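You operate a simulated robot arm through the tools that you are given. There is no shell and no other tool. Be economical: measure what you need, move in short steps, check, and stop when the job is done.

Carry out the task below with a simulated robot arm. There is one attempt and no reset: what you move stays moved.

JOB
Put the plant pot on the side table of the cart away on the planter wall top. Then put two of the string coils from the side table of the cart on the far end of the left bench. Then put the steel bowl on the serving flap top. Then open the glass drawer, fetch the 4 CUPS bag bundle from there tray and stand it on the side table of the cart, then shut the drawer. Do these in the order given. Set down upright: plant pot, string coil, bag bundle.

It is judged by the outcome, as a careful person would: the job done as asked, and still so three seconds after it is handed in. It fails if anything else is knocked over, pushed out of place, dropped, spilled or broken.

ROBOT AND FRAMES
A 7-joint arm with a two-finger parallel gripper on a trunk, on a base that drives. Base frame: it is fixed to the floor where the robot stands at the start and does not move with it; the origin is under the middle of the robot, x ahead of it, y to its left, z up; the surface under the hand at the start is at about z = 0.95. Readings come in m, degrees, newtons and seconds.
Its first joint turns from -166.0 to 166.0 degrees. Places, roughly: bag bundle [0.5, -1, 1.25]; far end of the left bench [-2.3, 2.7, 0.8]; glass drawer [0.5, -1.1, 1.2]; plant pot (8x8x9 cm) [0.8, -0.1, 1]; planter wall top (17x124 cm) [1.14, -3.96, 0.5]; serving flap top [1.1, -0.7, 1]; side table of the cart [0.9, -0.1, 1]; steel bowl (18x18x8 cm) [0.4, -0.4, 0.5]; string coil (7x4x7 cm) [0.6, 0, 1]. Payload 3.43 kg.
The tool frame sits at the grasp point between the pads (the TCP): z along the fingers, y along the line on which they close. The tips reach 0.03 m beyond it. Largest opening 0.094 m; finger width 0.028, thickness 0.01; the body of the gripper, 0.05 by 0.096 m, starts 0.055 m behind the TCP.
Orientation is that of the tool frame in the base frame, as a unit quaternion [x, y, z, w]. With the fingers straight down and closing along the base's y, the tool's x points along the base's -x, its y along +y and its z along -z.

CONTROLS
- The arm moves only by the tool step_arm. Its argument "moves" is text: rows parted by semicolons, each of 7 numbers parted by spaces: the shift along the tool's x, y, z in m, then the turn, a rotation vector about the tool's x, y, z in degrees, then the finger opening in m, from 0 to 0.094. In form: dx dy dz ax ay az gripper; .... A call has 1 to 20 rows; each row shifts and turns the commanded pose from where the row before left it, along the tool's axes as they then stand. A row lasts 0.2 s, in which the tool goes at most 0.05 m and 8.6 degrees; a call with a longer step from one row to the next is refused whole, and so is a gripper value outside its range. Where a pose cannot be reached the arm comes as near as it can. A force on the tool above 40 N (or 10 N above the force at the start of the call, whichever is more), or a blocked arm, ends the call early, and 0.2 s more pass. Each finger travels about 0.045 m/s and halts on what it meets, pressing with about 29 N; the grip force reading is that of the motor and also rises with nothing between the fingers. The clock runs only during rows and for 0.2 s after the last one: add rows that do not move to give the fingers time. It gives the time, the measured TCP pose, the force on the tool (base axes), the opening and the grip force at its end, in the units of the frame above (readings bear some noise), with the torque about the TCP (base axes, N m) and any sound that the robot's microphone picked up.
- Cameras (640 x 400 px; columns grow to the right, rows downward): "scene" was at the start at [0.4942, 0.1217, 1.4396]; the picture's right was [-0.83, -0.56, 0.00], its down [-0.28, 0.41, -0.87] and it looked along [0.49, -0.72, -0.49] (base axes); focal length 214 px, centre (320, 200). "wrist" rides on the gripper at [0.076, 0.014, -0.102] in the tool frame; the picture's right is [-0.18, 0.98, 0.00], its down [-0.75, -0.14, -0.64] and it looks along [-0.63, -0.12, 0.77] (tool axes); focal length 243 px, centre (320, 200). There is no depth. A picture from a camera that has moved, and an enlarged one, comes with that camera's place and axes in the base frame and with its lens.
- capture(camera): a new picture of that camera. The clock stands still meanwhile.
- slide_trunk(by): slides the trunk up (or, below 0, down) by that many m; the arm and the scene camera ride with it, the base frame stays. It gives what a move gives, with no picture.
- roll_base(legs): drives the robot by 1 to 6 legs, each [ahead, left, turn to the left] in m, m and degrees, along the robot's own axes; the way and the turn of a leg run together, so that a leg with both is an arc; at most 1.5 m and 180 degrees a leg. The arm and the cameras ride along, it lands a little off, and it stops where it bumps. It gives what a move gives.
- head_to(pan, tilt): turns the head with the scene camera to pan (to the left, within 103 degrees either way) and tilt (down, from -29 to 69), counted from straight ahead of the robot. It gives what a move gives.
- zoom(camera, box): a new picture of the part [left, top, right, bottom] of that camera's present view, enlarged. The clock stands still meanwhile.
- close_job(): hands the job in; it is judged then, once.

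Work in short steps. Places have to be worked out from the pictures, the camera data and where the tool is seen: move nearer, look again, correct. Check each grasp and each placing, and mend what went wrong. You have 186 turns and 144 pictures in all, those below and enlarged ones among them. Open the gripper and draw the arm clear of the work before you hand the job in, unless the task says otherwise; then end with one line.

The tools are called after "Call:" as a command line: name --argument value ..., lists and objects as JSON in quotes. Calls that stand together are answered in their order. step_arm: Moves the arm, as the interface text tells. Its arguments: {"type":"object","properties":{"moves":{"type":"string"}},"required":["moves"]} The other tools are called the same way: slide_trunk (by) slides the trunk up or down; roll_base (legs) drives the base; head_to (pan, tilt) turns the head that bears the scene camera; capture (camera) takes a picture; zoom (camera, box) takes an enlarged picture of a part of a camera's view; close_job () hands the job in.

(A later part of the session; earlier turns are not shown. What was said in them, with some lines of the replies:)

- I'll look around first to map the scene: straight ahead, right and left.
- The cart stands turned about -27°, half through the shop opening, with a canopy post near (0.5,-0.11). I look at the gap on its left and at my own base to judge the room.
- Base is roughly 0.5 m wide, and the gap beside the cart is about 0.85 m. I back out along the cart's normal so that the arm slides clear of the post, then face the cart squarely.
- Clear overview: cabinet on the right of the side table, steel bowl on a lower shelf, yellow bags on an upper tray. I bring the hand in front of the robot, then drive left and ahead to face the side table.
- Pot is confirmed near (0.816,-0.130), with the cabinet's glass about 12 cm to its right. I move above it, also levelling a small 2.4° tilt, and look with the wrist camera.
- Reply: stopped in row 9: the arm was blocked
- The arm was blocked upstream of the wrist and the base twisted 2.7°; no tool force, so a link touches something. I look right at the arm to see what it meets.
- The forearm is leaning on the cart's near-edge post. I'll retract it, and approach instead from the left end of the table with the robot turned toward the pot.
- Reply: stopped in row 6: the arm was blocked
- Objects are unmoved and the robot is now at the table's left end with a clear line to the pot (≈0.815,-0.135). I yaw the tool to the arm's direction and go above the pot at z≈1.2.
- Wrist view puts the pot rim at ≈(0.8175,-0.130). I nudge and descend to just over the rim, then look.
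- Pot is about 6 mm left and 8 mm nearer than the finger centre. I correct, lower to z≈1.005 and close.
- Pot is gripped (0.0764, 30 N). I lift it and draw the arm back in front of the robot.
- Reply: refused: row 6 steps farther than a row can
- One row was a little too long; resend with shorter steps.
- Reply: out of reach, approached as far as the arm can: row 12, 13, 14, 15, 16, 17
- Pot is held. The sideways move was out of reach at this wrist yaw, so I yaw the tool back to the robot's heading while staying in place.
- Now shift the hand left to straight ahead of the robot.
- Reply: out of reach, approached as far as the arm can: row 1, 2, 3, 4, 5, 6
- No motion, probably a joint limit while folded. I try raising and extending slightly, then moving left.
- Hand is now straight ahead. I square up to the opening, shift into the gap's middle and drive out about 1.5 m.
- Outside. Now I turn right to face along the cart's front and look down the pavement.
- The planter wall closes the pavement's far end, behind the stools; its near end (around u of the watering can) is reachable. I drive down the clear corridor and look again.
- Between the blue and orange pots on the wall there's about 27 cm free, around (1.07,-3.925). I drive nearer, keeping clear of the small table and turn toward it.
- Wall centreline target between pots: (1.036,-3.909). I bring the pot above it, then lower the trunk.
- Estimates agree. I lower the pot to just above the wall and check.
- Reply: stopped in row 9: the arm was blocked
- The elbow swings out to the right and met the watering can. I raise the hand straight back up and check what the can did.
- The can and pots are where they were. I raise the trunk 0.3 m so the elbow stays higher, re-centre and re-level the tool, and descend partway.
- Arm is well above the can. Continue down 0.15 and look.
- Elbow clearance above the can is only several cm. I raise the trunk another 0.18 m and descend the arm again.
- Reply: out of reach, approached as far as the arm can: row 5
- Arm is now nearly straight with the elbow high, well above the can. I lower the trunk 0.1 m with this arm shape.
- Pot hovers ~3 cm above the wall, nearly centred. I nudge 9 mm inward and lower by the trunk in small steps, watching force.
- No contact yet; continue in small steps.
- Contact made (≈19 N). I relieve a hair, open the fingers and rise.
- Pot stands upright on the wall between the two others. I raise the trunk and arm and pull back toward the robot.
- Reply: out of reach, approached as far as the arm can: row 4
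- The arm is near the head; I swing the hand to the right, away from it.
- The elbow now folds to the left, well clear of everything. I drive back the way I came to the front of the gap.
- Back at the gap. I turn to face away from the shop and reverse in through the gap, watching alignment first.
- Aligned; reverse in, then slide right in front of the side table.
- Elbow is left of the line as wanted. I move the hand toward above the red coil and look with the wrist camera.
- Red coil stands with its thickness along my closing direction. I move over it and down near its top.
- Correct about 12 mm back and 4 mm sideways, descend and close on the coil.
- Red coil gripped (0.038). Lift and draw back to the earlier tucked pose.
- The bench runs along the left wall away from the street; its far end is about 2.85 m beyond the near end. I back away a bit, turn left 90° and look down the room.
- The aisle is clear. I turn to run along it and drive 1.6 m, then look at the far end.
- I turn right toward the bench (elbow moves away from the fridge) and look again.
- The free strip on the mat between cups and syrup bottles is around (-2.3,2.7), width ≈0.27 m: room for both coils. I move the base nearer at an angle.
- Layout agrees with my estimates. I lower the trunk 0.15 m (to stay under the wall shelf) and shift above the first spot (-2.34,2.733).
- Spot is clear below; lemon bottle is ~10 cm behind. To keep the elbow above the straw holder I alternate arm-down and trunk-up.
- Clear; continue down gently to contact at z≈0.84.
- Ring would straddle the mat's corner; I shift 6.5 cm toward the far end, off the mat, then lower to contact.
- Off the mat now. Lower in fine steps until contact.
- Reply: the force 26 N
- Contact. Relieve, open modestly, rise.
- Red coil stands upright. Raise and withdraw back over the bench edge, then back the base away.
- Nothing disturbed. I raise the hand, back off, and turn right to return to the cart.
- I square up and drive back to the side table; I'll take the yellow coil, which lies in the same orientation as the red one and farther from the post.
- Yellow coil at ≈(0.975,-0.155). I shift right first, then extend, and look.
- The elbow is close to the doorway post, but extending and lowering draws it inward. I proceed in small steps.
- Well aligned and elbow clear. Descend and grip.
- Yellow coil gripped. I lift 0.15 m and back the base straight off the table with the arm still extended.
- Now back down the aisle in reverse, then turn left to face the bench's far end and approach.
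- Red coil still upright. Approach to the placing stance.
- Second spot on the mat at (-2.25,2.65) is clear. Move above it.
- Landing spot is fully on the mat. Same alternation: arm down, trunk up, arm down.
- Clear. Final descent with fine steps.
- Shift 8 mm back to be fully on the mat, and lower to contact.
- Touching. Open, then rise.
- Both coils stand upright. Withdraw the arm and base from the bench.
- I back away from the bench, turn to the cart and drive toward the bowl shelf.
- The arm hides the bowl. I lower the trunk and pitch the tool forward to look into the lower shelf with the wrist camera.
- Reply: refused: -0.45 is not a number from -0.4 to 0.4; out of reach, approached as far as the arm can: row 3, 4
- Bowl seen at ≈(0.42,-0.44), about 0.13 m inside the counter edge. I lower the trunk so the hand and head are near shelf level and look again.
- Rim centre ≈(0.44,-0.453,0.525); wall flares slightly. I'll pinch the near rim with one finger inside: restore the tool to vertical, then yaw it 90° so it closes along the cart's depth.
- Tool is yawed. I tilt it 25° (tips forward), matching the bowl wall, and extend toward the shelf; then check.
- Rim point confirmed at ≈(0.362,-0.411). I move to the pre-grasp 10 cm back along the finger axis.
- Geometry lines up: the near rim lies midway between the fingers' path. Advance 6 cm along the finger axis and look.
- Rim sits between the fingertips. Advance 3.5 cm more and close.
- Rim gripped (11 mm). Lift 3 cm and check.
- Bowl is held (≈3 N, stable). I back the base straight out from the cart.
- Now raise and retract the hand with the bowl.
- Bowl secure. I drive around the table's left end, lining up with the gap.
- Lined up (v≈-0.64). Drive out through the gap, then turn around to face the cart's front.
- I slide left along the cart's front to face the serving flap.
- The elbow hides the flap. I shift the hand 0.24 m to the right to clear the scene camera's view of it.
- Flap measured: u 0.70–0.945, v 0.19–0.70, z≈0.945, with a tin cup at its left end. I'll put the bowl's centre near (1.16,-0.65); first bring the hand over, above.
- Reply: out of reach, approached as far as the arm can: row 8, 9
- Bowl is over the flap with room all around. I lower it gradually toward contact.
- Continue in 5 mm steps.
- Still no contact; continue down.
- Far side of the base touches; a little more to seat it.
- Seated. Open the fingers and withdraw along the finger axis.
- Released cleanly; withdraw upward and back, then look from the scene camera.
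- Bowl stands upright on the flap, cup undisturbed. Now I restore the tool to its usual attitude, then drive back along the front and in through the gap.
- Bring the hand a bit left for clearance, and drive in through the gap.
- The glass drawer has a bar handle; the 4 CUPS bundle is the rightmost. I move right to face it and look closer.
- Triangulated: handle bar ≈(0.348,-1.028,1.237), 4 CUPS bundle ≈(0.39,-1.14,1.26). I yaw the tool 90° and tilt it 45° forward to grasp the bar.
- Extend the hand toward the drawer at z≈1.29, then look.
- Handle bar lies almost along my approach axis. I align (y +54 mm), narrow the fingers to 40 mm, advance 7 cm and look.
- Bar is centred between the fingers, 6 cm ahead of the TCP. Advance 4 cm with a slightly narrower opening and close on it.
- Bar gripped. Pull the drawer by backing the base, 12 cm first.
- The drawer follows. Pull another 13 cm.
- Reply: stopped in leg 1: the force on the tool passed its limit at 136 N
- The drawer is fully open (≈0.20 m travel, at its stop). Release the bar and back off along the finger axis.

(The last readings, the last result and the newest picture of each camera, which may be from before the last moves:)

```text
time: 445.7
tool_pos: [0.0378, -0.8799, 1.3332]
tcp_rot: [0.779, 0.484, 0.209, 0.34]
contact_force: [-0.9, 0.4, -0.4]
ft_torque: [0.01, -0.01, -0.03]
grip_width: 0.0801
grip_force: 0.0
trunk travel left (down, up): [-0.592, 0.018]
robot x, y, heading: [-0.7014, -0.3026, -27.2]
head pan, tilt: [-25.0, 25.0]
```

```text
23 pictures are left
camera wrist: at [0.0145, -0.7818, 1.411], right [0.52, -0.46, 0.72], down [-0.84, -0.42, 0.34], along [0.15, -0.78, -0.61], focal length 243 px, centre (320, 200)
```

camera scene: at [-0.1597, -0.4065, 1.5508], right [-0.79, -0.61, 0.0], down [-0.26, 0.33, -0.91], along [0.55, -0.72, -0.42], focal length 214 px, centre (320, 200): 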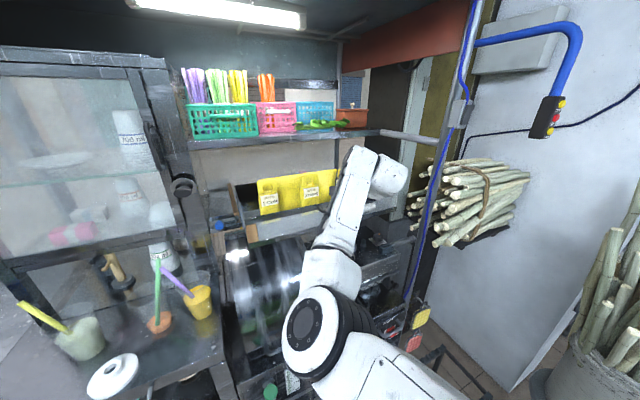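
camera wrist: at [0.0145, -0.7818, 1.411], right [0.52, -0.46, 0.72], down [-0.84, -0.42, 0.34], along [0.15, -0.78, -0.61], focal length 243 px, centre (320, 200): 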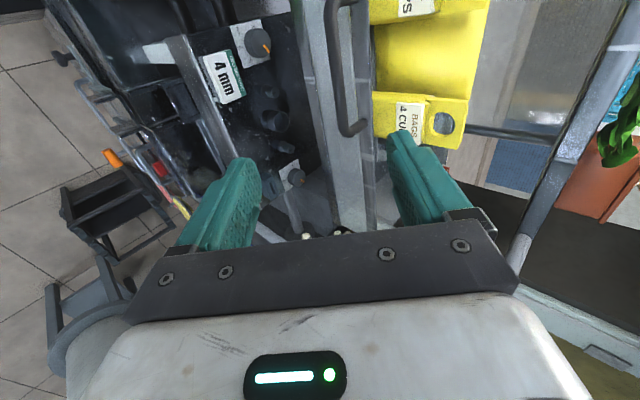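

Now rotate the tool back to vertical (still yawed 90°), raise it, and shift right toward the 4 CUPS bundle.

Call:
step_arm --moves "0 0 0 7.8 0 0 0.08;0 0 0 7.8 0 0 0.08;0 0 0 7.8 0 0 0.08;0 0 0 7.8 0 0 0.08;0 0 0 7.8 0 0 0.08;0 0 0 7.8 0 0 0.08;-0.02 0 -0.04 0 0 0 0.08;-0.02 0 -0.04 0 0 0 0.08;-0.02 0.02 -0.03 0 0 0 0.08;0 0.045 0 0 0 0 0.08;0 0.045 0 0 0 0 0.08;0 0 0 0 0 0 0.08"

Call:
capture --camera "wrist"

```text
time: 448.3
tool_pos: [0.0421, -0.9413, 1.4307]
tcp_rot: [0.85, 0.527, -0.001, 0.003]
contact_force: [-0.6, -0.4, -0.7]
ft_torque: [-0.04, -0.02, 0.03]
grip_width: 0.0803
grip_force: 0.0
out of reach, approached as far as the arm can: row 10, 11
trunk travel left (down, up): [-0.592, 0.018]
robot x, y, heading: [-0.7032, -0.3056, -27.5]
head pan, tilt: [-25.0, 25.0]
```

```text
22 pictures are left
camera wrist: at [0.0897, -0.8791, 1.5314], right [0.8, -0.6, 0.0], down [-0.46, -0.61, 0.64], along [-0.39, -0.52, -0.76], focal length 243 px, centre (320, 200)
```

wrist: 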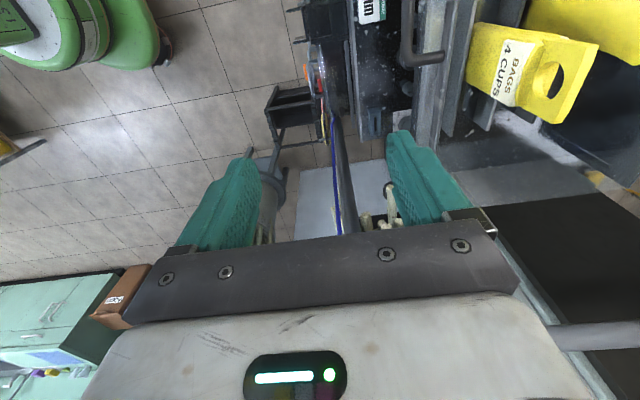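

Arm is at its reach limit at this height; I drive the base 0.19 m ahead so the hand comes above the bundle.

Call:
roll_base --legs '[[0.19, 0, 0]]'

Call:
capture --camera "wrist"

Call:
capture --camera "scene"

```text
time: 449.9
tool_pos: [0.212, -1.0335, 1.4286]
tcp_rot: [0.851, 0.525, -0.001, 0.003]
contact_force: [0.0, 1.1, 0.2]
ft_torque: [-0.03, -0.03, -0.02]
grip_width: 0.08
grip_force: 0.1
trunk travel left (down, up): [-0.592, 0.018]
robot x, y, heading: [-0.5289, -0.3984, -27.6]
head pan, tilt: [-25.0, 25.0]
```

```text
21 pictures are left
camera wrist: at [0.259, -0.9702, 1.531], right [0.8, -0.61, 0.0], down [-0.46, -0.61, 0.64], along [-0.39, -0.51, -0.76], focal length 243 px, centre (320, 200)
```

wrist: 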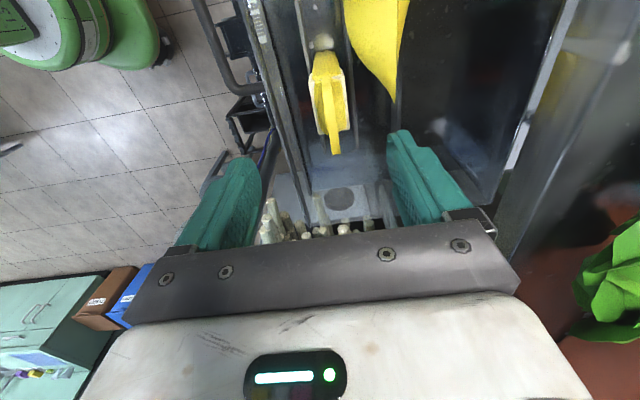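

```text
20 pictures are left
camera scene: at [0.0107, -0.4971, 1.5509], right [-0.79, -0.61, 0.0], down [-0.26, 0.34, -0.91], along [0.55, -0.72, -0.42], focal length 214 px, centre (320, 200)
```

scene: 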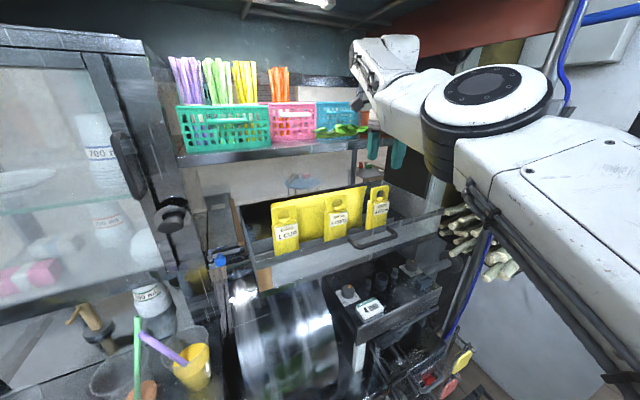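

The arm passed through straight; the hand is above the 4 CUPS bundle (tab at ≈(0.217,-1.04)). I narrow the fingers to 55 mm, correct a few mm and descend partway.

Call:
step_arm --moves "-0.002 0.006 0 0 0 0 0.055;-0.002 0 0.03 0 0 0 0.055;0 0 0.03 0 0 0 0.055;0 0 0.02 0 0 0 0.055;0 0 0 0 0 0 0.055"

Call:
capture --camera "wrist"

```text
time: 451.1
tool_pos: [0.2143, -1.0393, 1.3516]
tcp_rot: [0.851, 0.526, -0.001, 0.002]
contact_force: [0.6, 0.5, -0.8]
ft_torque: [-0.02, 0.0, -0.02]
grip_width: 0.055
grip_force: 0.2
out of reach, approached as far as the arm can: row 1
trunk travel left (down, up): [-0.592, 0.018]
robot x, y, heading: [-0.5305, -0.3923, -27.6]
head pan, tilt: [-25.0, 25.0]
```

```text
19 pictures are left
camera wrist: at [0.2611, -0.9767, 1.4525], right [0.8, -0.6, 0.0], down [-0.46, -0.61, 0.64], along [-0.39, -0.51, -0.76], focal length 243 px, centre (320, 200)
```

wrist: 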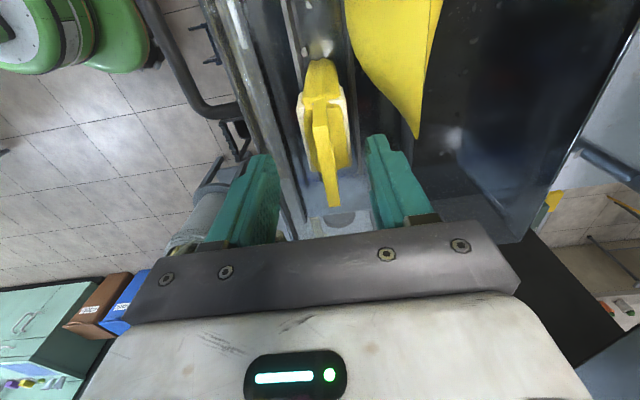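

Well aligned. Descend 6.5 cm and close on the bundle.

Call:
step_arm --moves "0 0.002 0.025 0 0 0 0.055;0 0 0.025 0 0 0 0.055;0 0 0.017 0 0 0 0.055;0 0 0 0 0 0 0.055;0 0 0 0 0 0 0.02;0 0 0 0 0 0 0;0 0 0 0 0 0 0;0 0 0 0 0 0 0"

Call:
capture --camera "wrist"

```text
time: 451.9
tool_pos: [0.2188, -1.0408, 1.3]
tcp_rot: [0.851, 0.525, 0.0, 0.014]
contact_force: [2.0, 0.6, 13.1]
ft_torque: [-0.06, -0.52, 0.07]
grip_width: 0.0555
grip_force: 0.4
trunk travel left (down, up): [-0.592, 0.018]
robot x, y, heading: [-0.5295, -0.393, -27.6]
head pan, tilt: [-25.0, 25.0]
stopped in row 3: the force on the tool passed its limit at 50 N (the readings are from after the stop); the commanded pose is now the measured one
```

```text
18 pictures are left
camera wrist: at [0.2642, -0.9768, 1.4014], right [0.8, -0.61, 0.03], down [-0.47, -0.6, 0.65], along [-0.38, -0.53, -0.76], focal length 243 px, centre (320, 200)
```

wrist: 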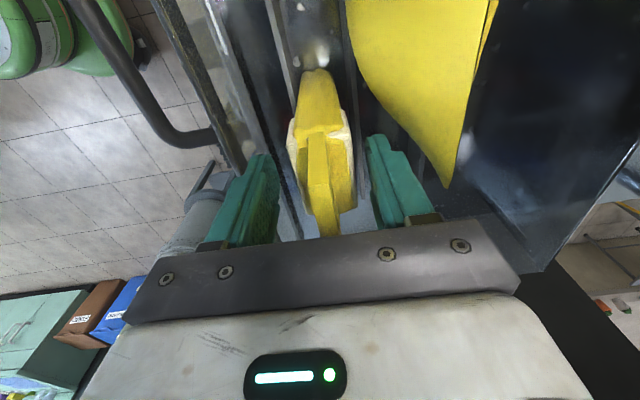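

A fingertip touched the drawer's front rim. I lift 4 mm, shift 3 mm inward and close here on the upper part of the bundle.

Call:
step_arm --moves "0 0 -0.005 0 0 0 0.055;0 0.003 0 0 0 0 0.045;0 0 0 0 0 0 0.03;0 0 0 0 0 0 0.01;0 0 0 0 0 0 0;0 0 0 0 0 0 0;0 0 0 0 0 0 0"

Call:
capture --camera "wrist"

```text
time: 453.4
tool_pos: [0.22, -1.0416, 1.3021]
tcp_rot: [0.851, 0.524, 0.001, 0.01]
contact_force: [-0.4, 0.2, -0.1]
ft_torque: [0.06, 0.01, 0.01]
grip_width: 0.0334
grip_force: 29.1
trunk travel left (down, up): [-0.592, 0.018]
robot x, y, heading: [-0.5264, -0.3924, -27.1]
head pan, tilt: [-25.0, 25.0]
```

```text
17 pictures are left
camera wrist: at [0.266, -0.9787, 1.4038], right [0.79, -0.61, 0.02], down [-0.47, -0.6, 0.65], along [-0.38, -0.52, -0.76], focal length 243 px, centre (320, 200)
```

wrist: 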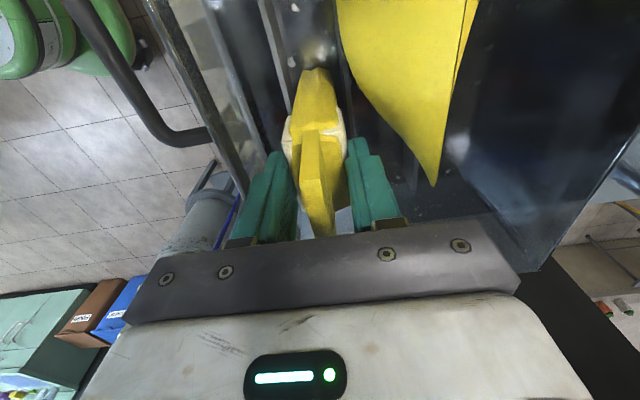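

Gripped the bundle's body (33 mm thick). Lift slowly.

Call:
step_arm --moves "0 0 -0.015 0 0 0 0;0 0 -0.02 0 0 0 0;0 0 -0.03 0 0 0 0;0 0 -0.03 0 0 0 0;0 0 -0.02 0 0 0 0;0 0 0 0 0 0 0"

Call:
capture --camera "scene"

```text
time: 454.9
tool_pos: [0.2173, -1.04, 1.4176]
tcp_rot: [0.852, 0.524, 0.0, 0.01]
contact_force: [0.2, 0.2, 0.2]
ft_torque: [-0.01, -0.01, -0.01]
grip_width: 0.0335
grip_force: 29.0
trunk travel left (down, up): [-0.592, 0.018]
robot x, y, heading: [-0.5302, -0.394, -27.6]
head pan, tilt: [-25.0, 25.0]
```

```text
16 pictures are left
camera scene: at [0.0108, -0.4968, 1.5509], right [-0.79, -0.61, 0.0], down [-0.26, 0.34, -0.91], along [0.55, -0.72, -0.42], focal length 214 px, centre (320, 200)
```

scene: 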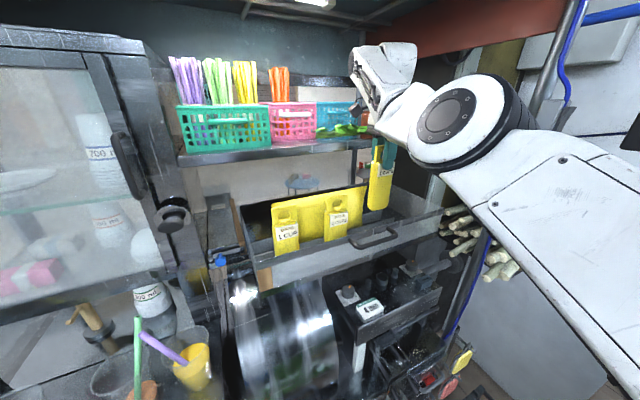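

The bundle is up; bottom ≈15 cm below the TCP. A bit more lift for clearance, then back the base away.

Call:
slide_trunk --by 0.017

Call:
step_arm --moves "0 0 -0.02 0 0 0 0;0 0 -0.015 0 0 0 0;0 0 0 0 0 0 0"

Call:
capture --camera "wrist"

```text
time: 455.5
tool_pos: [0.2182, -1.0408, 1.435]
tcp_rot: [0.852, 0.524, 0.0, 0.011]
contact_force: [-0.2, -0.1, -1.6]
ft_torque: [0.01, -0.01, -0.01]
grip_width: 0.0334
grip_force: 29.1
trunk travel left (down, up): [-0.609, 0.001]
robot x, y, heading: [-0.5258, -0.3966, -27.8]
head pan, tilt: [-25.0, 25.0]
```

```text
time: 456.3
tool_pos: [0.22, -1.043, 1.4615]
tcp_rot: [0.851, 0.524, 0.005, 0.023]
contact_force: [-0.5, 0.1, -0.9]
ft_torque: [0.01, 0.01, -0.01]
grip_width: 0.0333
grip_force: 29.1
out of reach, approached as far as the arm can: row 1
trunk travel left (down, up): [-0.609, 0.001]
robot x, y, heading: [-0.5345, -0.3906, -27.4]
head pan, tilt: [-25.0, 25.0]
```

```text
15 pictures are left
camera wrist: at [0.2647, -0.9767, 1.564], right [0.79, -0.61, 0.05], down [-0.49, -0.59, 0.65], along [-0.36, -0.54, -0.76], focal length 243 px, centre (320, 200)
```

wrist: 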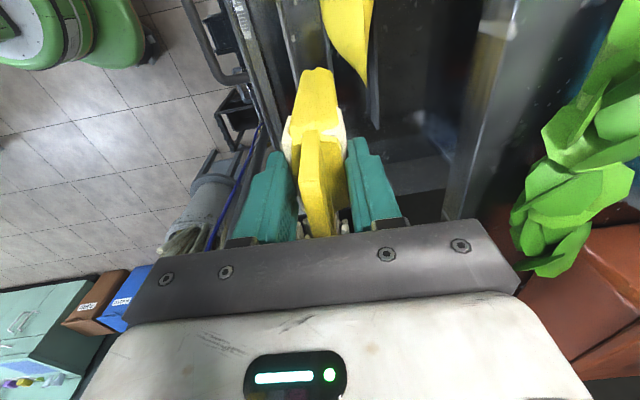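

Clear of the rim. Back away from the cart with the bundle, then tuck the arm.

Call:
roll_base --legs '[[-0.45, 0, 0]]'

Call:
step_arm --moves "0 -0.03 0.02 0 0 0 0;0 -0.04 0.02 0 0 0 0;0 -0.04 0.02 0 0 0 0;0 -0.04 0.02 0 0 0 0;0 -0.04 0.02 0 0 0 0;0 -0.04 0.02 0 0 0 0;0 -0.04 0.02 0 0 0 0;0 -0.03 0 0 0 0 0;0 0 0 0 0 0 0"

Call:
capture --camera "scene"

```text
time: 459.0
tool_pos: [-0.1753, -0.8371, 1.4622]
tcp_rot: [0.851, 0.524, 0.005, 0.023]
contact_force: [-0.3, -0.6, -0.8]
ft_torque: [-0.01, 0.0, -0.03]
grip_width: 0.0333
grip_force: 29.1
trunk travel left (down, up): [-0.609, 0.001]
robot x, y, heading: [-0.923, -0.1884, -27.7]
head pan, tilt: [-25.0, 25.0]
```

```text
time: 461.0
tool_pos: [-0.1766, -0.8368, 1.4629]
tcp_rot: [0.852, 0.523, 0.005, 0.022]
contact_force: [1.4, -0.1, -1.7]
ft_torque: [0.01, 0.02, 0.0]
grip_width: 0.0335
grip_force: 29.1
out of reach, approached as far as the arm can: row 1, 2, 3, 4, 5, 6, 7, 8
trunk travel left (down, up): [-0.609, 0.001]
robot x, y, heading: [-0.9258, -0.1863, -27.4]
head pan, tilt: [-25.0, 25.0]
```

```text
14 pictures are left
camera scene: at [-0.3845, -0.2916, 1.5679], right [-0.79, -0.61, 0.0], down [-0.26, 0.34, -0.91], along [0.55, -0.72, -0.42], focal length 214 px, centre (320, 200)
```

scene: 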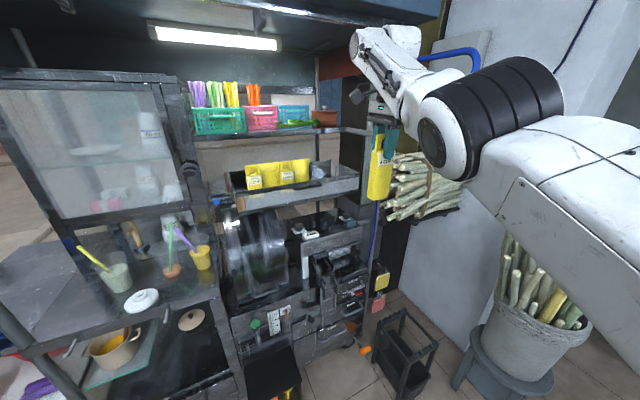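

A wrist limit blocks retracting at this yaw; I yaw the tool back by 90° and then try retracting with lowering.

Call:
step_arm --moves "0 0 0.03 0 0 0 0;0 0 0.03 0 0 0 0;0 0 0 0 0 -8.2 0;0 0 0 0 0 -8.2 0;0 0 0 0 0 -8.2 0;0 0 0 0 0 -8.2 0;0 0 0 0 0 -8.2 0;0 0 0 0 0 -8.2 0;0 0 0 0 0 -8.2 0;0 0 0 0 0 -8.2 0;0 0 0 0 0 -8.2 0;0 0 0 0 0 -8.2 0;0 0 0 0 0 -8.2 0;0.04 0 0 0 0 0 0;0.04 0 0 0 0 0 0;0.04 0 0 0 0 0 0;0.04 0 0 0 0 0 0;0 0 0 0 0 0 0"

```text
time: 464.8
tool_pos: [-0.3205, -0.7663, 1.3956]
tcp_rot: [0.23, 0.973, -0.012, 0.021]
contact_force: [-0.1, -0.2, -1.6]
ft_torque: [0.03, -0.03, 0.01]
grip_width: 0.0333
grip_force: 28.9
out of reach, approached as far as the arm can: row 1
trunk travel left (down, up): [-0.609, 0.001]
robot x, y, heading: [-0.9254, -0.1907, -27.6]
head pan, tilt: [-25.0, 25.0]
```

Works. Tuck further in front of the robot.

Call:
step_arm --moves "0.04 0.02 0.01 0 0 0 0;0.04 0.02 0.01 0 0 0 0;0.04 0.02 0.01 0 0 0 0;0.04 0.02 0.01 0 0 0 0;0.04 0.02 0.01 0 0 0 0;0 0 0 0 0 0 0"

Call:
roll_base --legs '[[0.1, 0.9, 0], [0.55, 0.45, 0], [0.2, 0, -18]]'

Call:
head_to --pan -30 --tilt 40

Call:
capture --camera "scene"

```text
time: 466.2
tool_pos: [-0.4518, -0.5903, 1.3347]
tcp_rot: [0.229, 0.973, -0.013, 0.019]
contact_force: [0.3, 0.3, -2.2]
ft_torque: [0.0, 0.01, -0.06]
grip_width: 0.0332
grip_force: 28.7
trunk travel left (down, up): [-0.609, 0.001]
robot x, y, heading: [-0.924, -0.1857, -27.5]
head pan, tilt: [-25.0, 25.0]
```

```text
time: 475.6
tool_pos: [0.7543, 0.0959, 1.3341]
tcp_rot: [0.369, 0.929, -0.016, 0.018]
contact_force: [0.0, -0.4, -1.2]
ft_torque: [-0.02, 0.02, 0.01]
grip_width: 0.0335
grip_force: 29.4
trunk travel left (down, up): [-0.609, 0.001]
robot x, y, heading: [0.4184, 0.6159, -44.1]
head pan, tilt: [-25.0, 25.0]
```

```text
time: 476.3
tool_pos: [0.7553, 0.0957, 1.3344]
tcp_rot: [0.369, 0.929, -0.016, 0.017]
contact_force: [-0.4, -1.0, -1.6]
ft_torque: [0.02, 0.0, -0.01]
grip_width: 0.0335
grip_force: 29.1
trunk travel left (down, up): [-0.609, 0.001]
robot x, y, heading: [0.4194, 0.6158, -44.2]
head pan, tilt: [-30.0, 40.0]
```

```text
13 pictures are left
camera scene: at [0.8941, 0.3685, 1.5447], right [-0.96, -0.27, 0.0], down [-0.17, 0.62, -0.77], along [0.21, -0.74, -0.64], focal length 214 px, centre (320, 200)
```

scene: 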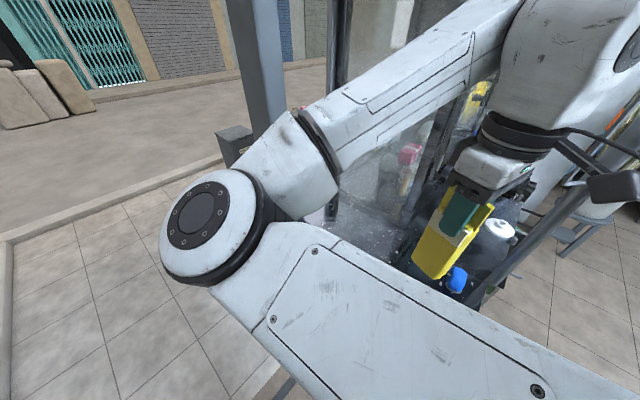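

Arm is again elbow-left with the bundle over the table. I level it, move to the free spot near (0.77,0.0) and lower to just above the table.

Call:
step_arm --moves "-0.026 -0.02 0 -1 1 0 0;-0.026 -0.02 0 -1 1 0 0;-0.025 -0.02 0.02 0 0 0 0;0 0 0.04 0 0 0 0;0 0 0.04 0 0 0 0;0 0 0.04 0 0 0 0;0 0 0.03 0 0 0 0;0 0 0.02 0 0 0 0;0 0 0 0 0 0 0"

Call:
capture --camera "scene"

```text
time: 478.3
tool_pos: [0.7732, 0.003, 1.1475]
tcp_rot: [0.368, 0.93, 0.006, 0.009]
contact_force: [-0.1, 1.1, -0.9]
ft_torque: [-0.01, -0.01, 0.03]
grip_width: 0.0332
grip_force: 29.0
trunk travel left (down, up): [-0.609, 0.001]
robot x, y, heading: [0.4185, 0.6182, -44.3]
head pan, tilt: [-30.0, 40.0]
```

```text
12 pictures are left
camera scene: at [0.8941, 0.3685, 1.5446], right [-0.96, -0.27, 0.0], down [-0.17, 0.62, -0.77], along [0.21, -0.74, -0.64], focal length 214 px, centre (320, 200)
```

scene: 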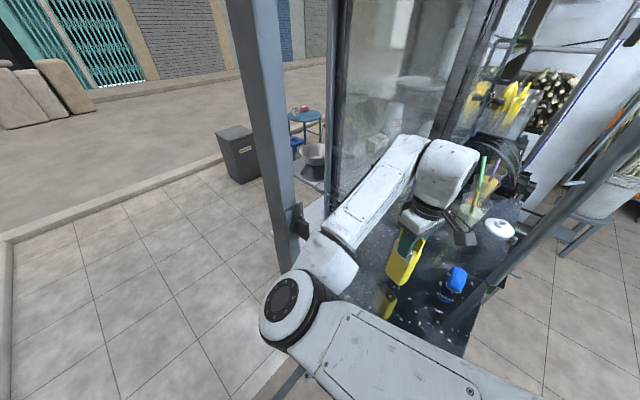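

Bundle hovers a few cm above the table. Lower in fine steps until contact.

Call:
step_arm --moves "0 0 0.015 0 0 0 0;0 0 0.01 0 0 0 0;0 0 0 0 0 0 0"

Call:
step_arm --moves "0 0 0.006 0 0 0 0;0 0 0 0 0 0 0"

Call:
step_arm --moves "0 0 0.005 0 0 0 0;0 0 0 0 0 0 0"

Call:
step_arm --moves "0 0 0.004 0 0 0 0;0 0 0 0 0 0 0"

```text
time: 479.1
tool_pos: [0.7732, 0.0014, 1.1207]
tcp_rot: [0.368, 0.93, 0.006, 0.007]
contact_force: [-0.9, -0.8, -1.5]
ft_torque: [0.0, 0.03, 0.01]
grip_width: 0.0336
grip_force: 29.2
trunk travel left (down, up): [-0.609, 0.001]
robot x, y, heading: [0.4168, 0.6198, -44.3]
head pan, tilt: [-30.0, 40.0]
```

```text
time: 479.7
tool_pos: [0.7738, 0.0021, 1.1162]
tcp_rot: [0.368, 0.93, 0.008, 0.009]
contact_force: [0.2, 0.6, -1.2]
ft_torque: [0.02, 0.03, -0.04]
grip_width: 0.0333
grip_force: 28.9
trunk travel left (down, up): [-0.609, 0.001]
robot x, y, heading: [0.4149, 0.6195, -44.0]
head pan, tilt: [-30.0, 40.0]
```

```text
time: 480.3
tool_pos: [0.7742, 0.0018, 1.1098]
tcp_rot: [0.367, 0.93, 0.006, 0.008]
contact_force: [0.0, 0.0, -0.9]
ft_torque: [0.03, -0.02, 0.01]
grip_width: 0.0333
grip_force: 28.9
trunk travel left (down, up): [-0.609, 0.001]
robot x, y, heading: [0.4175, 0.6169, -44.3]
head pan, tilt: [-30.0, 40.0]
```

```text
time: 480.9
tool_pos: [0.7738, 0.0018, 1.1071]
tcp_rot: [0.368, 0.93, 0.007, 0.006]
contact_force: [0.3, 0.2, -0.8]
ft_torque: [0.01, -0.02, 0.01]
grip_width: 0.0334
grip_force: 28.9
trunk travel left (down, up): [-0.609, 0.001]
robot x, y, heading: [0.4201, 0.6193, -44.2]
head pan, tilt: [-30.0, 40.0]
```

Call:
zoom --camera "scene" --box '[340, 200, 500, 300]'

Call:
step_arm --moves "0 0 0.005 0 0 0 0;0 0 0 0 0 0 0"

Call:
step_arm --moves "0 0 0.005 0 0 0 0;0 0 0 0 0 0 0"

Call:
step_arm --moves "0 0 0.004 0 0 0 0;0 0 0 0 0 0 0"

```text
4.00 times, centred on (420, 250) of scene
camera zoom: at [0.8941, 0.3685, 1.5446], right [-0.96, -0.27, 0.0], down [-0.17, 0.62, -0.77], along [0.21, -0.74, -0.64], focal length 858 px, centre (-80, 0)
```

zoom: 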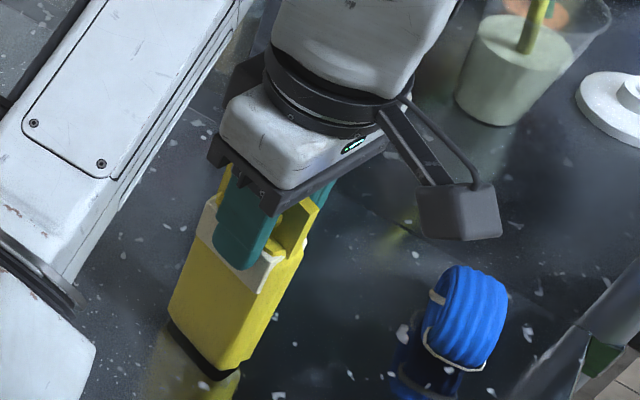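

```text
time: 481.5
tool_pos: [0.7756, 0.0032, 1.101]
tcp_rot: [0.369, 0.93, 0.006, 0.007]
contact_force: [0.0, 0.4, -1.2]
ft_torque: [-0.01, 0.04, 0.0]
grip_width: 0.0333
grip_force: 29.1
trunk travel left (down, up): [-0.609, 0.001]
robot x, y, heading: [0.417, 0.6164, -44.2]
head pan, tilt: [-30.0, 40.0]
```

```text
time: 482.1
tool_pos: [0.7759, 0.0027, 1.0977]
tcp_rot: [0.368, 0.93, 0.005, 0.009]
contact_force: [1.8, 0.7, 26.8]
ft_torque: [0.01, 0.21, -0.05]
grip_width: 0.0333
grip_force: 29.1
trunk travel left (down, up): [-0.609, 0.001]
robot x, y, heading: [0.4119, 0.6181, -44.2]
head pan, tilt: [-30.0, 40.0]
```

```text
time: 482.7
tool_pos: [0.775, 0.0028, 1.0948]
tcp_rot: [0.368, 0.93, 0.006, 0.008]
contact_force: [2.2, 0.1, 40.4]
ft_torque: [-0.22, 0.22, 0.04]
grip_width: 0.0335
grip_force: 29.3
trunk travel left (down, up): [-0.609, 0.001]
robot x, y, heading: [0.4189, 0.6202, -44.2]
head pan, tilt: [-30.0, 40.0]
```

Bundle stands on the table. Relieve the press, open, and rise.

Call:
step_arm --moves "0 0 -0.004 0 0 0 0;0 0 0 0 0 0 0.03;0 0 0 0 0 0 0.045;0 0 0 0 0 0 0.06;0 0 0 0 0 0 0.06;0 0 -0.02 0 0 0 0.06;0 0 -0.03 0 0 0 0.06;0 0 -0.04 0 0 0 0.06;0 0 -0.04 0 0 0 0.06;0 0 0 0 0 0 0.06"

Call:
capture --camera "wrist"

```text
time: 484.9
tool_pos: [0.77, -0.0004, 1.2266]
tcp_rot: [0.368, 0.93, 0.007, 0.008]
contact_force: [0.5, 0.9, 0.3]
ft_torque: [0.01, 0.02, 0.0]
grip_width: 0.0601
grip_force: 0.0
trunk travel left (down, up): [-0.609, 0.001]
robot x, y, heading: [0.416, 0.6158, -44.3]
head pan, tilt: [-30.0, 40.0]
```

```text
10 pictures are left
camera wrist: at [0.7237, 0.0615, 1.3277], right [0.81, 0.59, 0.02], down [0.44, -0.62, 0.65], along [0.39, -0.51, -0.76], focal length 243 px, centre (320, 200)
```

wrist: 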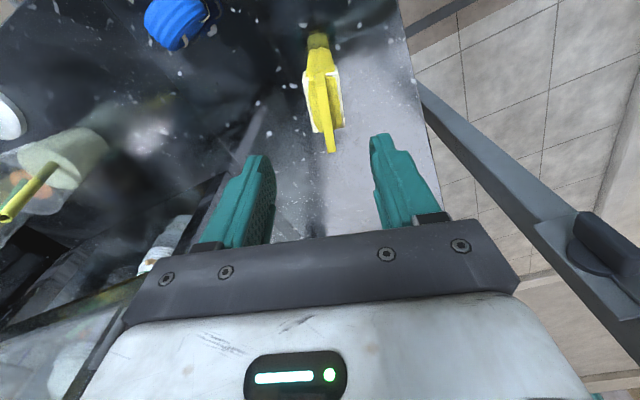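

Bundle stands upright on the side table. Now raise, tuck the arm, and drive back to the drawer.

Call:
step_arm --moves "0 0 -0.04 0 0 0 0.06;0.02 0.015 -0.035 0 0 0 0.06;0.035 0.025 0 0 0 0 0.06;0.035 0.025 0 0 0 0 0.06;0.02 0.01 0 0 0 0 0.06;0 0 0 0 0 0 0.06"

Call:
roll_base --legs '[[-0.25, 0, 17], [-0.45, -0.45, 0], [0, -0.87, 0]]'

```text
time: 486.3
tool_pos: [0.7435, 0.1273, 1.3004]
tcp_rot: [0.368, 0.93, 0.007, 0.008]
contact_force: [0.1, 0.3, 0.1]
ft_torque: [-0.01, 0.0, -0.03]
grip_width: 0.0601
grip_force: 0.0
trunk travel left (down, up): [-0.609, 0.001]
robot x, y, heading: [0.4153, 0.6169, -44.3]
head pan, tilt: [-30.0, 40.0]
```

```text
time: 495.5
tool_pos: [-0.3283, -0.5613, 1.301]
tcp_rot: [0.221, 0.975, 0.007, 0.006]
contact_force: [-0.3, -0.2, 0.9]
ft_torque: [0.02, 0.0, -0.02]
grip_width: 0.06
grip_force: 0.0
trunk travel left (down, up): [-0.609, 0.001]
robot x, y, heading: [-0.786, -0.1965, -26.9]
head pan, tilt: [-30.0, 40.0]
```

I yaw and tilt the tool as before for the handle, extend, then drive the remaining bit.

Call:
step_arm --moves "0 0 0 0 0 8.2 0.05;0 0 0 0 0 8.2 0.05;0 0 0 0 0 8.2 0.05;0 0 0 0 0 8.2 0.05;0 0 0 0 0 8.2 0.05;0 0 0 0 0 8.2 0.05;0 0 0 0 0 8.2 0.05;0 0 0 0 0 8.2 0.05;0 0 0 0 0 8.2 0.05;0 0 0 0 0 8.2 0.05;0 0 0 0 0 8 0.05;0 0 0 -7.8 0 0 0.05;0 0 0 -7.8 0 0 0.05;0 0 0 -7.8 0 0 0.05;0 0 0 -7.8 0 0 0.05;0 0 0 -7.8 0 0 0.05;0 0 0 -7.8 0 0 0.05;0 0 0 0 0 0 0.05"

Call:
step_arm --moves "-0.0076 0.0324 0.0289 0 0 0 0.05;-0.0076 0.0324 0.0289 0 0 0 0.05;-0.0076 0.0324 0.0289 0 0 0 0.05;-0.0076 0.0324 0.0289 0 0 0 0.05;-0.0076 0.0324 0.0289 0 0 0 0.05;-0.0076 0.0324 0.0289 0 0 0 0.05;-0.0076 0.0324 0.0289 0 0 0 0.05;-0.0076 0.0324 0.0289 0 0 0 0.05;0 0 0 0 0 0 0.05"

Call:
roll_base --legs '[[0.12, -0.06, 0]]'

Call:
capture --camera "wrist"

```text
time: 499.3
tool_pos: [-0.3177, -0.6152, 1.3183]
tcp_rot: [0.777, 0.485, 0.222, 0.336]
contact_force: [-0.2, -0.1, 0.8]
ft_torque: [-0.03, 0.02, -0.02]
grip_width: 0.0501
grip_force: 0.0
out of reach, approached as far as the arm can: row 15, 16, 17
trunk travel left (down, up): [-0.609, 0.001]
robot x, y, heading: [-0.7863, -0.1975, -26.6]
head pan, tilt: [-30.0, 40.0]
```

```text
time: 501.3
tool_pos: [-0.0329, -0.8174, 1.3523]
tcp_rot: [0.777, 0.485, 0.221, 0.335]
contact_force: [0.9, -0.1, -0.1]
ft_torque: [0.0, -0.01, 0.01]
grip_width: 0.05
grip_force: 0.1
trunk travel left (down, up): [-0.609, 0.001]
robot x, y, heading: [-0.7868, -0.1948, -26.8]
head pan, tilt: [-30.0, 40.0]
```

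```text
time: 502.6
tool_pos: [0.0476, -0.9239, 1.3517]
tcp_rot: [0.777, 0.485, 0.221, 0.335]
contact_force: [-0.4, 0.4, 0.7]
ft_torque: [0.02, -0.03, 0.0]
grip_width: 0.0502
grip_force: 0.2
trunk travel left (down, up): [-0.609, 0.001]
robot x, y, heading: [-0.7082, -0.3033, -26.6]
head pan, tilt: [-30.0, 40.0]
```

```text
9 pictures are left
camera wrist: at [0.0219, -0.8283, 1.4337], right [0.52, -0.47, 0.72], down [-0.84, -0.44, 0.32], along [0.17, -0.77, -0.62], focal length 243 px, centre (320, 200)
```

wrist: 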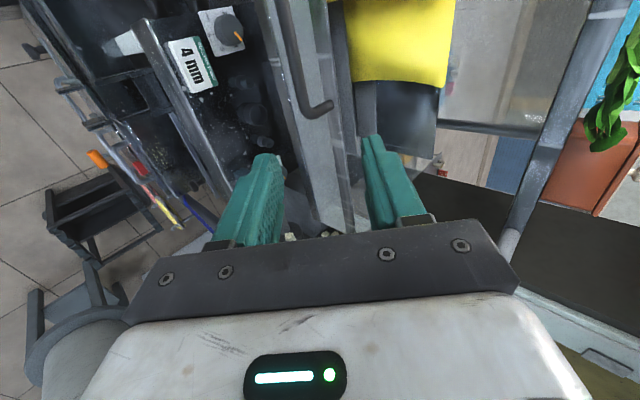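

Handle is visible. I correct sideways (34 mm left) and advance half-way, then look.

Call:
step_arm --moves "0.017 -0.007 0.02 0 0 0 0.045;0.017 -0.007 0.02 0 0 0 0.04;0 0 0.02 0 0 0 0.04;0 0 0 0 0 0 0.04"

Call:
capture --camera "wrist"

```text
time: 503.6
tool_pos: [0.0956, -0.9078, 1.3018]
tcp_rot: [0.777, 0.485, 0.222, 0.335]
contact_force: [-0.1, -0.7, 0.5]
ft_torque: [-0.02, -0.03, 0.01]
grip_width: 0.04
grip_force: 0.1
trunk travel left (down, up): [-0.609, 0.001]
robot x, y, heading: [-0.7042, -0.3032, -26.9]
head pan, tilt: [-30.0, 40.0]
```

```text
8 pictures are left
camera wrist: at [0.0688, -0.8116, 1.3831], right [0.52, -0.47, 0.72], down [-0.84, -0.44, 0.32], along [0.17, -0.77, -0.62], focal length 243 px, centre (320, 200)
```

wrist: 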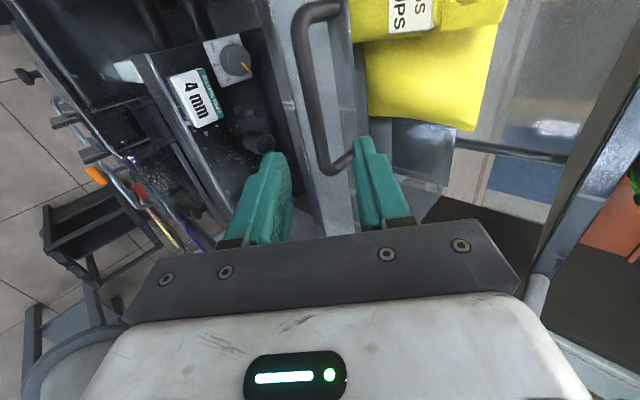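

Same picture as before the first grasp. Advance 4.3 cm and close on the bar.

Call:
step_arm --moves "0 0 0.02 0 0 0 0.034;0 0 0.015 0 0 0 0.034;0 0 0.008 0 0 0 0.034;0 0 0 0 0 0 0.034;0 0 0 0 0 0 0.01;0 0 0 0 0 0 0;0 0 0 0 0 0 0;0 0 0 0 0 0 0"

```text
time: 505.4
tool_pos: [0.1222, -0.9201, 1.2737]
tcp_rot: [0.777, 0.485, 0.222, 0.335]
contact_force: [0.0, -0.1, 0.3]
ft_torque: [-0.01, -0.01, -0.01]
grip_width: 0.0003
grip_force: 28.6
trunk travel left (down, up): [-0.609, 0.001]
robot x, y, heading: [-0.7085, -0.2984, -26.9]
head pan, tilt: [-30.0, 40.0]
```

Missed by ~2 cm (bar just beyond the tips). Reopen, advance 2.2 cm, close again.

Call:
step_arm --moves "0 0 -0.01 0 0 0 0.034;0 0 0 0 0 0 0.034;0 0 0 0 0 0 0.034;0 0 0.018 0 0 0 0.034;0 0 0.014 0 0 0 0.034;0 0 0 0 0 0 0.034;0 0 0 0 0 0 0.01;0 0 0 0 0 0 0;0 0 0 0 0 0 0;0 0 0 0 0 0 0"

```text
time: 507.6
tool_pos: [0.1384, -0.9264, 1.2566]
tcp_rot: [0.777, 0.485, 0.221, 0.334]
contact_force: [-1.1, 0.1, -5.9]
ft_torque: [-0.23, 0.26, 0.3]
grip_width: 0.0117
grip_force: 45.0
trunk travel left (down, up): [-0.609, 0.001]
robot x, y, heading: [-0.7051, -0.3038, -26.6]
head pan, tilt: [-30.0, 40.0]
```

Bar gripped. Push the drawer in by driving ahead.

Call:
roll_base --legs '[[0.185, -0.007, 0]]'

```text
time: 509.1
tool_pos: [0.3043, -1.0133, 1.2564]
tcp_rot: [0.775, 0.488, 0.222, 0.334]
contact_force: [11.1, 17.2, -10.2]
ft_torque: [0.37, -0.11, 0.46]
grip_width: 0.0117
grip_force: 44.4
trunk travel left (down, up): [-0.609, 0.001]
robot x, y, heading: [-0.5453, -0.3882, -26.7]
head pan, tilt: [-30.0, 40.0]
```

About 1.5 cm remains. Push on gently to the stop.

Call:
roll_base --legs '[[0.02, 0, 0]]'

Call:
capture --camera "wrist"

```text
time: 509.9
tool_pos: [0.3111, -1.0175, 1.2554]
tcp_rot: [0.778, 0.489, 0.22, 0.329]
contact_force: [1.2, 0.1, -0.2]
ft_torque: [-0.23, 0.09, -0.08]
grip_width: 0.0116
grip_force: 45.6
trunk travel left (down, up): [-0.609, 0.001]
robot x, y, heading: [-0.5345, -0.3961, -26.5]
head pan, tilt: [-30.0, 40.0]
stopped in leg 1: the force on the tool passed its limit at 53 N (the readings are from after the stop); the commanded pose is now the measured one
```

```text
7 pictures are left
camera wrist: at [0.2848, -0.9223, 1.337], right [0.53, -0.47, 0.71], down [-0.83, -0.45, 0.32], along [0.17, -0.76, -0.63], focal length 243 px, centre (320, 200)
```

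wrist: 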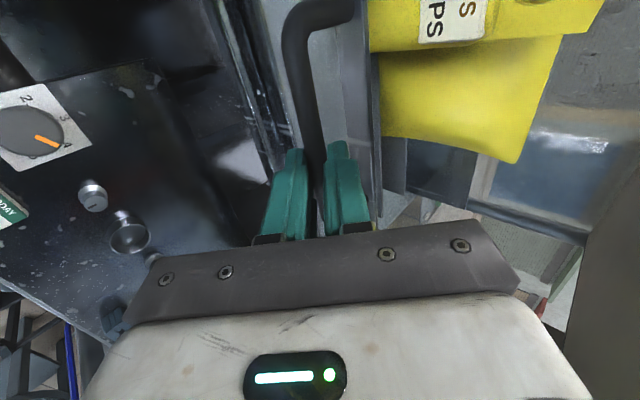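

It met the stop at 53 N; to make sure it's fully shut I push a further centimetre with the arm.

Call:
step_arm --moves "0 0.0034 0.0037 0 0 0 0;0 0.0034 0.0037 0 0 0 0;0 0 0 0 0 0 0"

```text
time: 510.4
tool_pos: [0.3106, -1.0167, 1.2555]
tcp_rot: [0.779, 0.489, 0.218, 0.325]
contact_force: [-14.3, 11.8, 7.7]
ft_torque: [0.22, 0.18, 0.22]
grip_width: 0.0116
grip_force: 45.2
trunk travel left (down, up): [-0.609, 0.001]
robot x, y, heading: [-0.5364, -0.3976, -26.6]
head pan, tilt: [-30.0, 40.0]
stopped in row 2: the force on the tool passed its limit at 45 N (the readings are from after the stop); the commanded pose is now the measured one
```

Hard stop: shut. Release the bar and back off.

Call:
step_arm --moves "0 0 0 0 0 0 0.02;0 0 0 0 0 0 0.034;0 0 0 0 0 0 0.034;0 0 -0.02 0 0 0 0.034;0 0 -0.03 0 0 0 0.05;0 0 -0.04 0 0 0 0.06;0 0 -0.03 0 0 0 0.06;0 0 0 0 0 0 0.06"

Call:
roll_base --legs '[[-0.45, 0, 0]]'

Call:
head_to --pan 0 --tilt 18

Call:
capture --camera "scene"

```text
time: 512.2
tool_pos: [0.2341, -0.9838, 1.3374]
tcp_rot: [0.78, 0.489, 0.218, 0.324]
contact_force: [0.0, -1.0, -0.2]
ft_torque: [0.0, 0.0, 0.0]
grip_width: 0.0599
grip_force: 0.0
trunk travel left (down, up): [-0.609, 0.001]
robot x, y, heading: [-0.5348, -0.398, -26.4]
head pan, tilt: [-30.0, 40.0]
```

```text
time: 514.9
tool_pos: [-0.1725, -0.7874, 1.3372]
tcp_rot: [0.781, 0.488, 0.217, 0.324]
contact_force: [-0.6, 0.2, 0.0]
ft_torque: [-0.01, -0.01, -0.01]
grip_width: 0.0601
grip_force: 0.1
trunk travel left (down, up): [-0.609, 0.001]
robot x, y, heading: [-0.9378, -0.1931, -26.7]
head pan, tilt: [-30.0, 40.0]
```

```text
time: 515.8
tool_pos: [-0.172, -0.7872, 1.3372]
tcp_rot: [0.781, 0.488, 0.218, 0.324]
contact_force: [-0.5, 1.0, -0.3]
ft_torque: [-0.01, 0.01, 0.01]
grip_width: 0.06
grip_force: 0.0
trunk travel left (down, up): [-0.609, 0.001]
robot x, y, heading: [-0.9336, -0.1933, -26.7]
head pan, tilt: [0.0, 18.0]
```

```text
6 pictures are left
camera scene: at [-0.3682, -0.2604, 1.5792], right [-0.45, -0.89, 0.0], down [-0.28, 0.14, -0.95], along [0.85, -0.43, -0.31], focal length 214 px, centre (320, 200)
```

scene: 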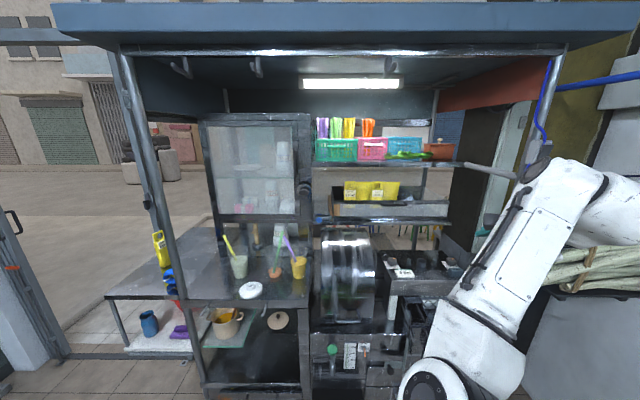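

Call:
zoom --camera "scene" --box '[300, 150, 460, 250]'

Call:
zoom --camera "scene" --box '[100, 200, 260, 300]'

```text
4.00 times, centred on (380, 200) of scene
camera zoom: at [-0.3682, -0.2604, 1.5792], right [-0.45, -0.89, 0.0], down [-0.28, 0.14, -0.95], along [0.85, -0.43, -0.31], focal length 858 px, centre (80, 200)
```

zoom: 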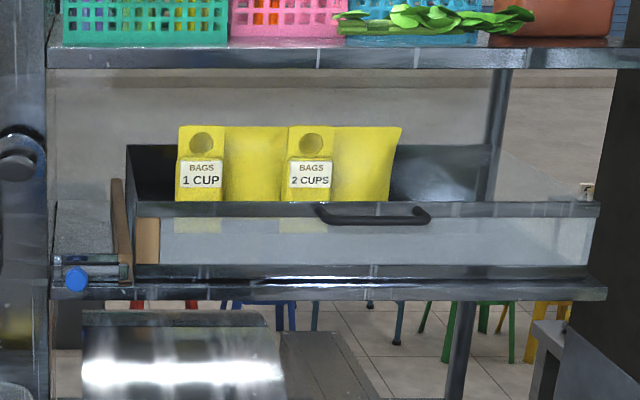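

```text
4.00 times, centred on (180, 250) of scene
camera zoom: at [-0.3682, -0.2604, 1.5792], right [-0.45, -0.89, 0.0], down [-0.28, 0.14, -0.95], along [0.85, -0.43, -0.31], focal length 858 px, centre (880, 0)
```

zoom: 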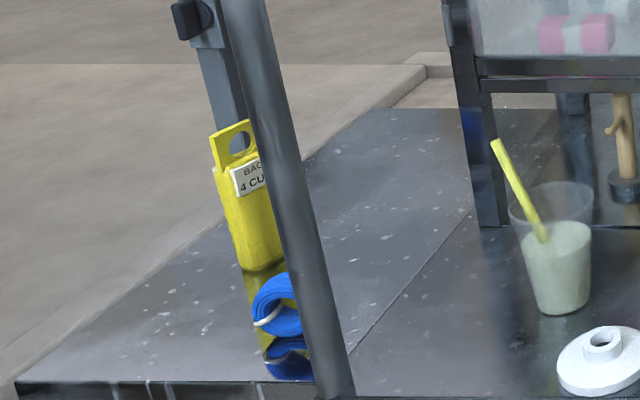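

Everything checks out: the drawer is shut, the 4 CUPS bundle stands upright on the side table, the other bundles and items are in place, and the gripper is open with the arm clear. Handing in.

Call:
close_job

```text
The job is handed in.
```

The job is done in the order you gave and handed in: the pot is on the planter wall, the red and yellow coils are on the far end of the left bench, the bowl is on the serving flap, the 4 CUPS bundle is standing on the cart's side table, and the drawer is shut. During the pot steps the arm leaned on the cart's post twice and was once blocked over the watering can on the planter wall; pictures taken afterwards showed nothing moved.
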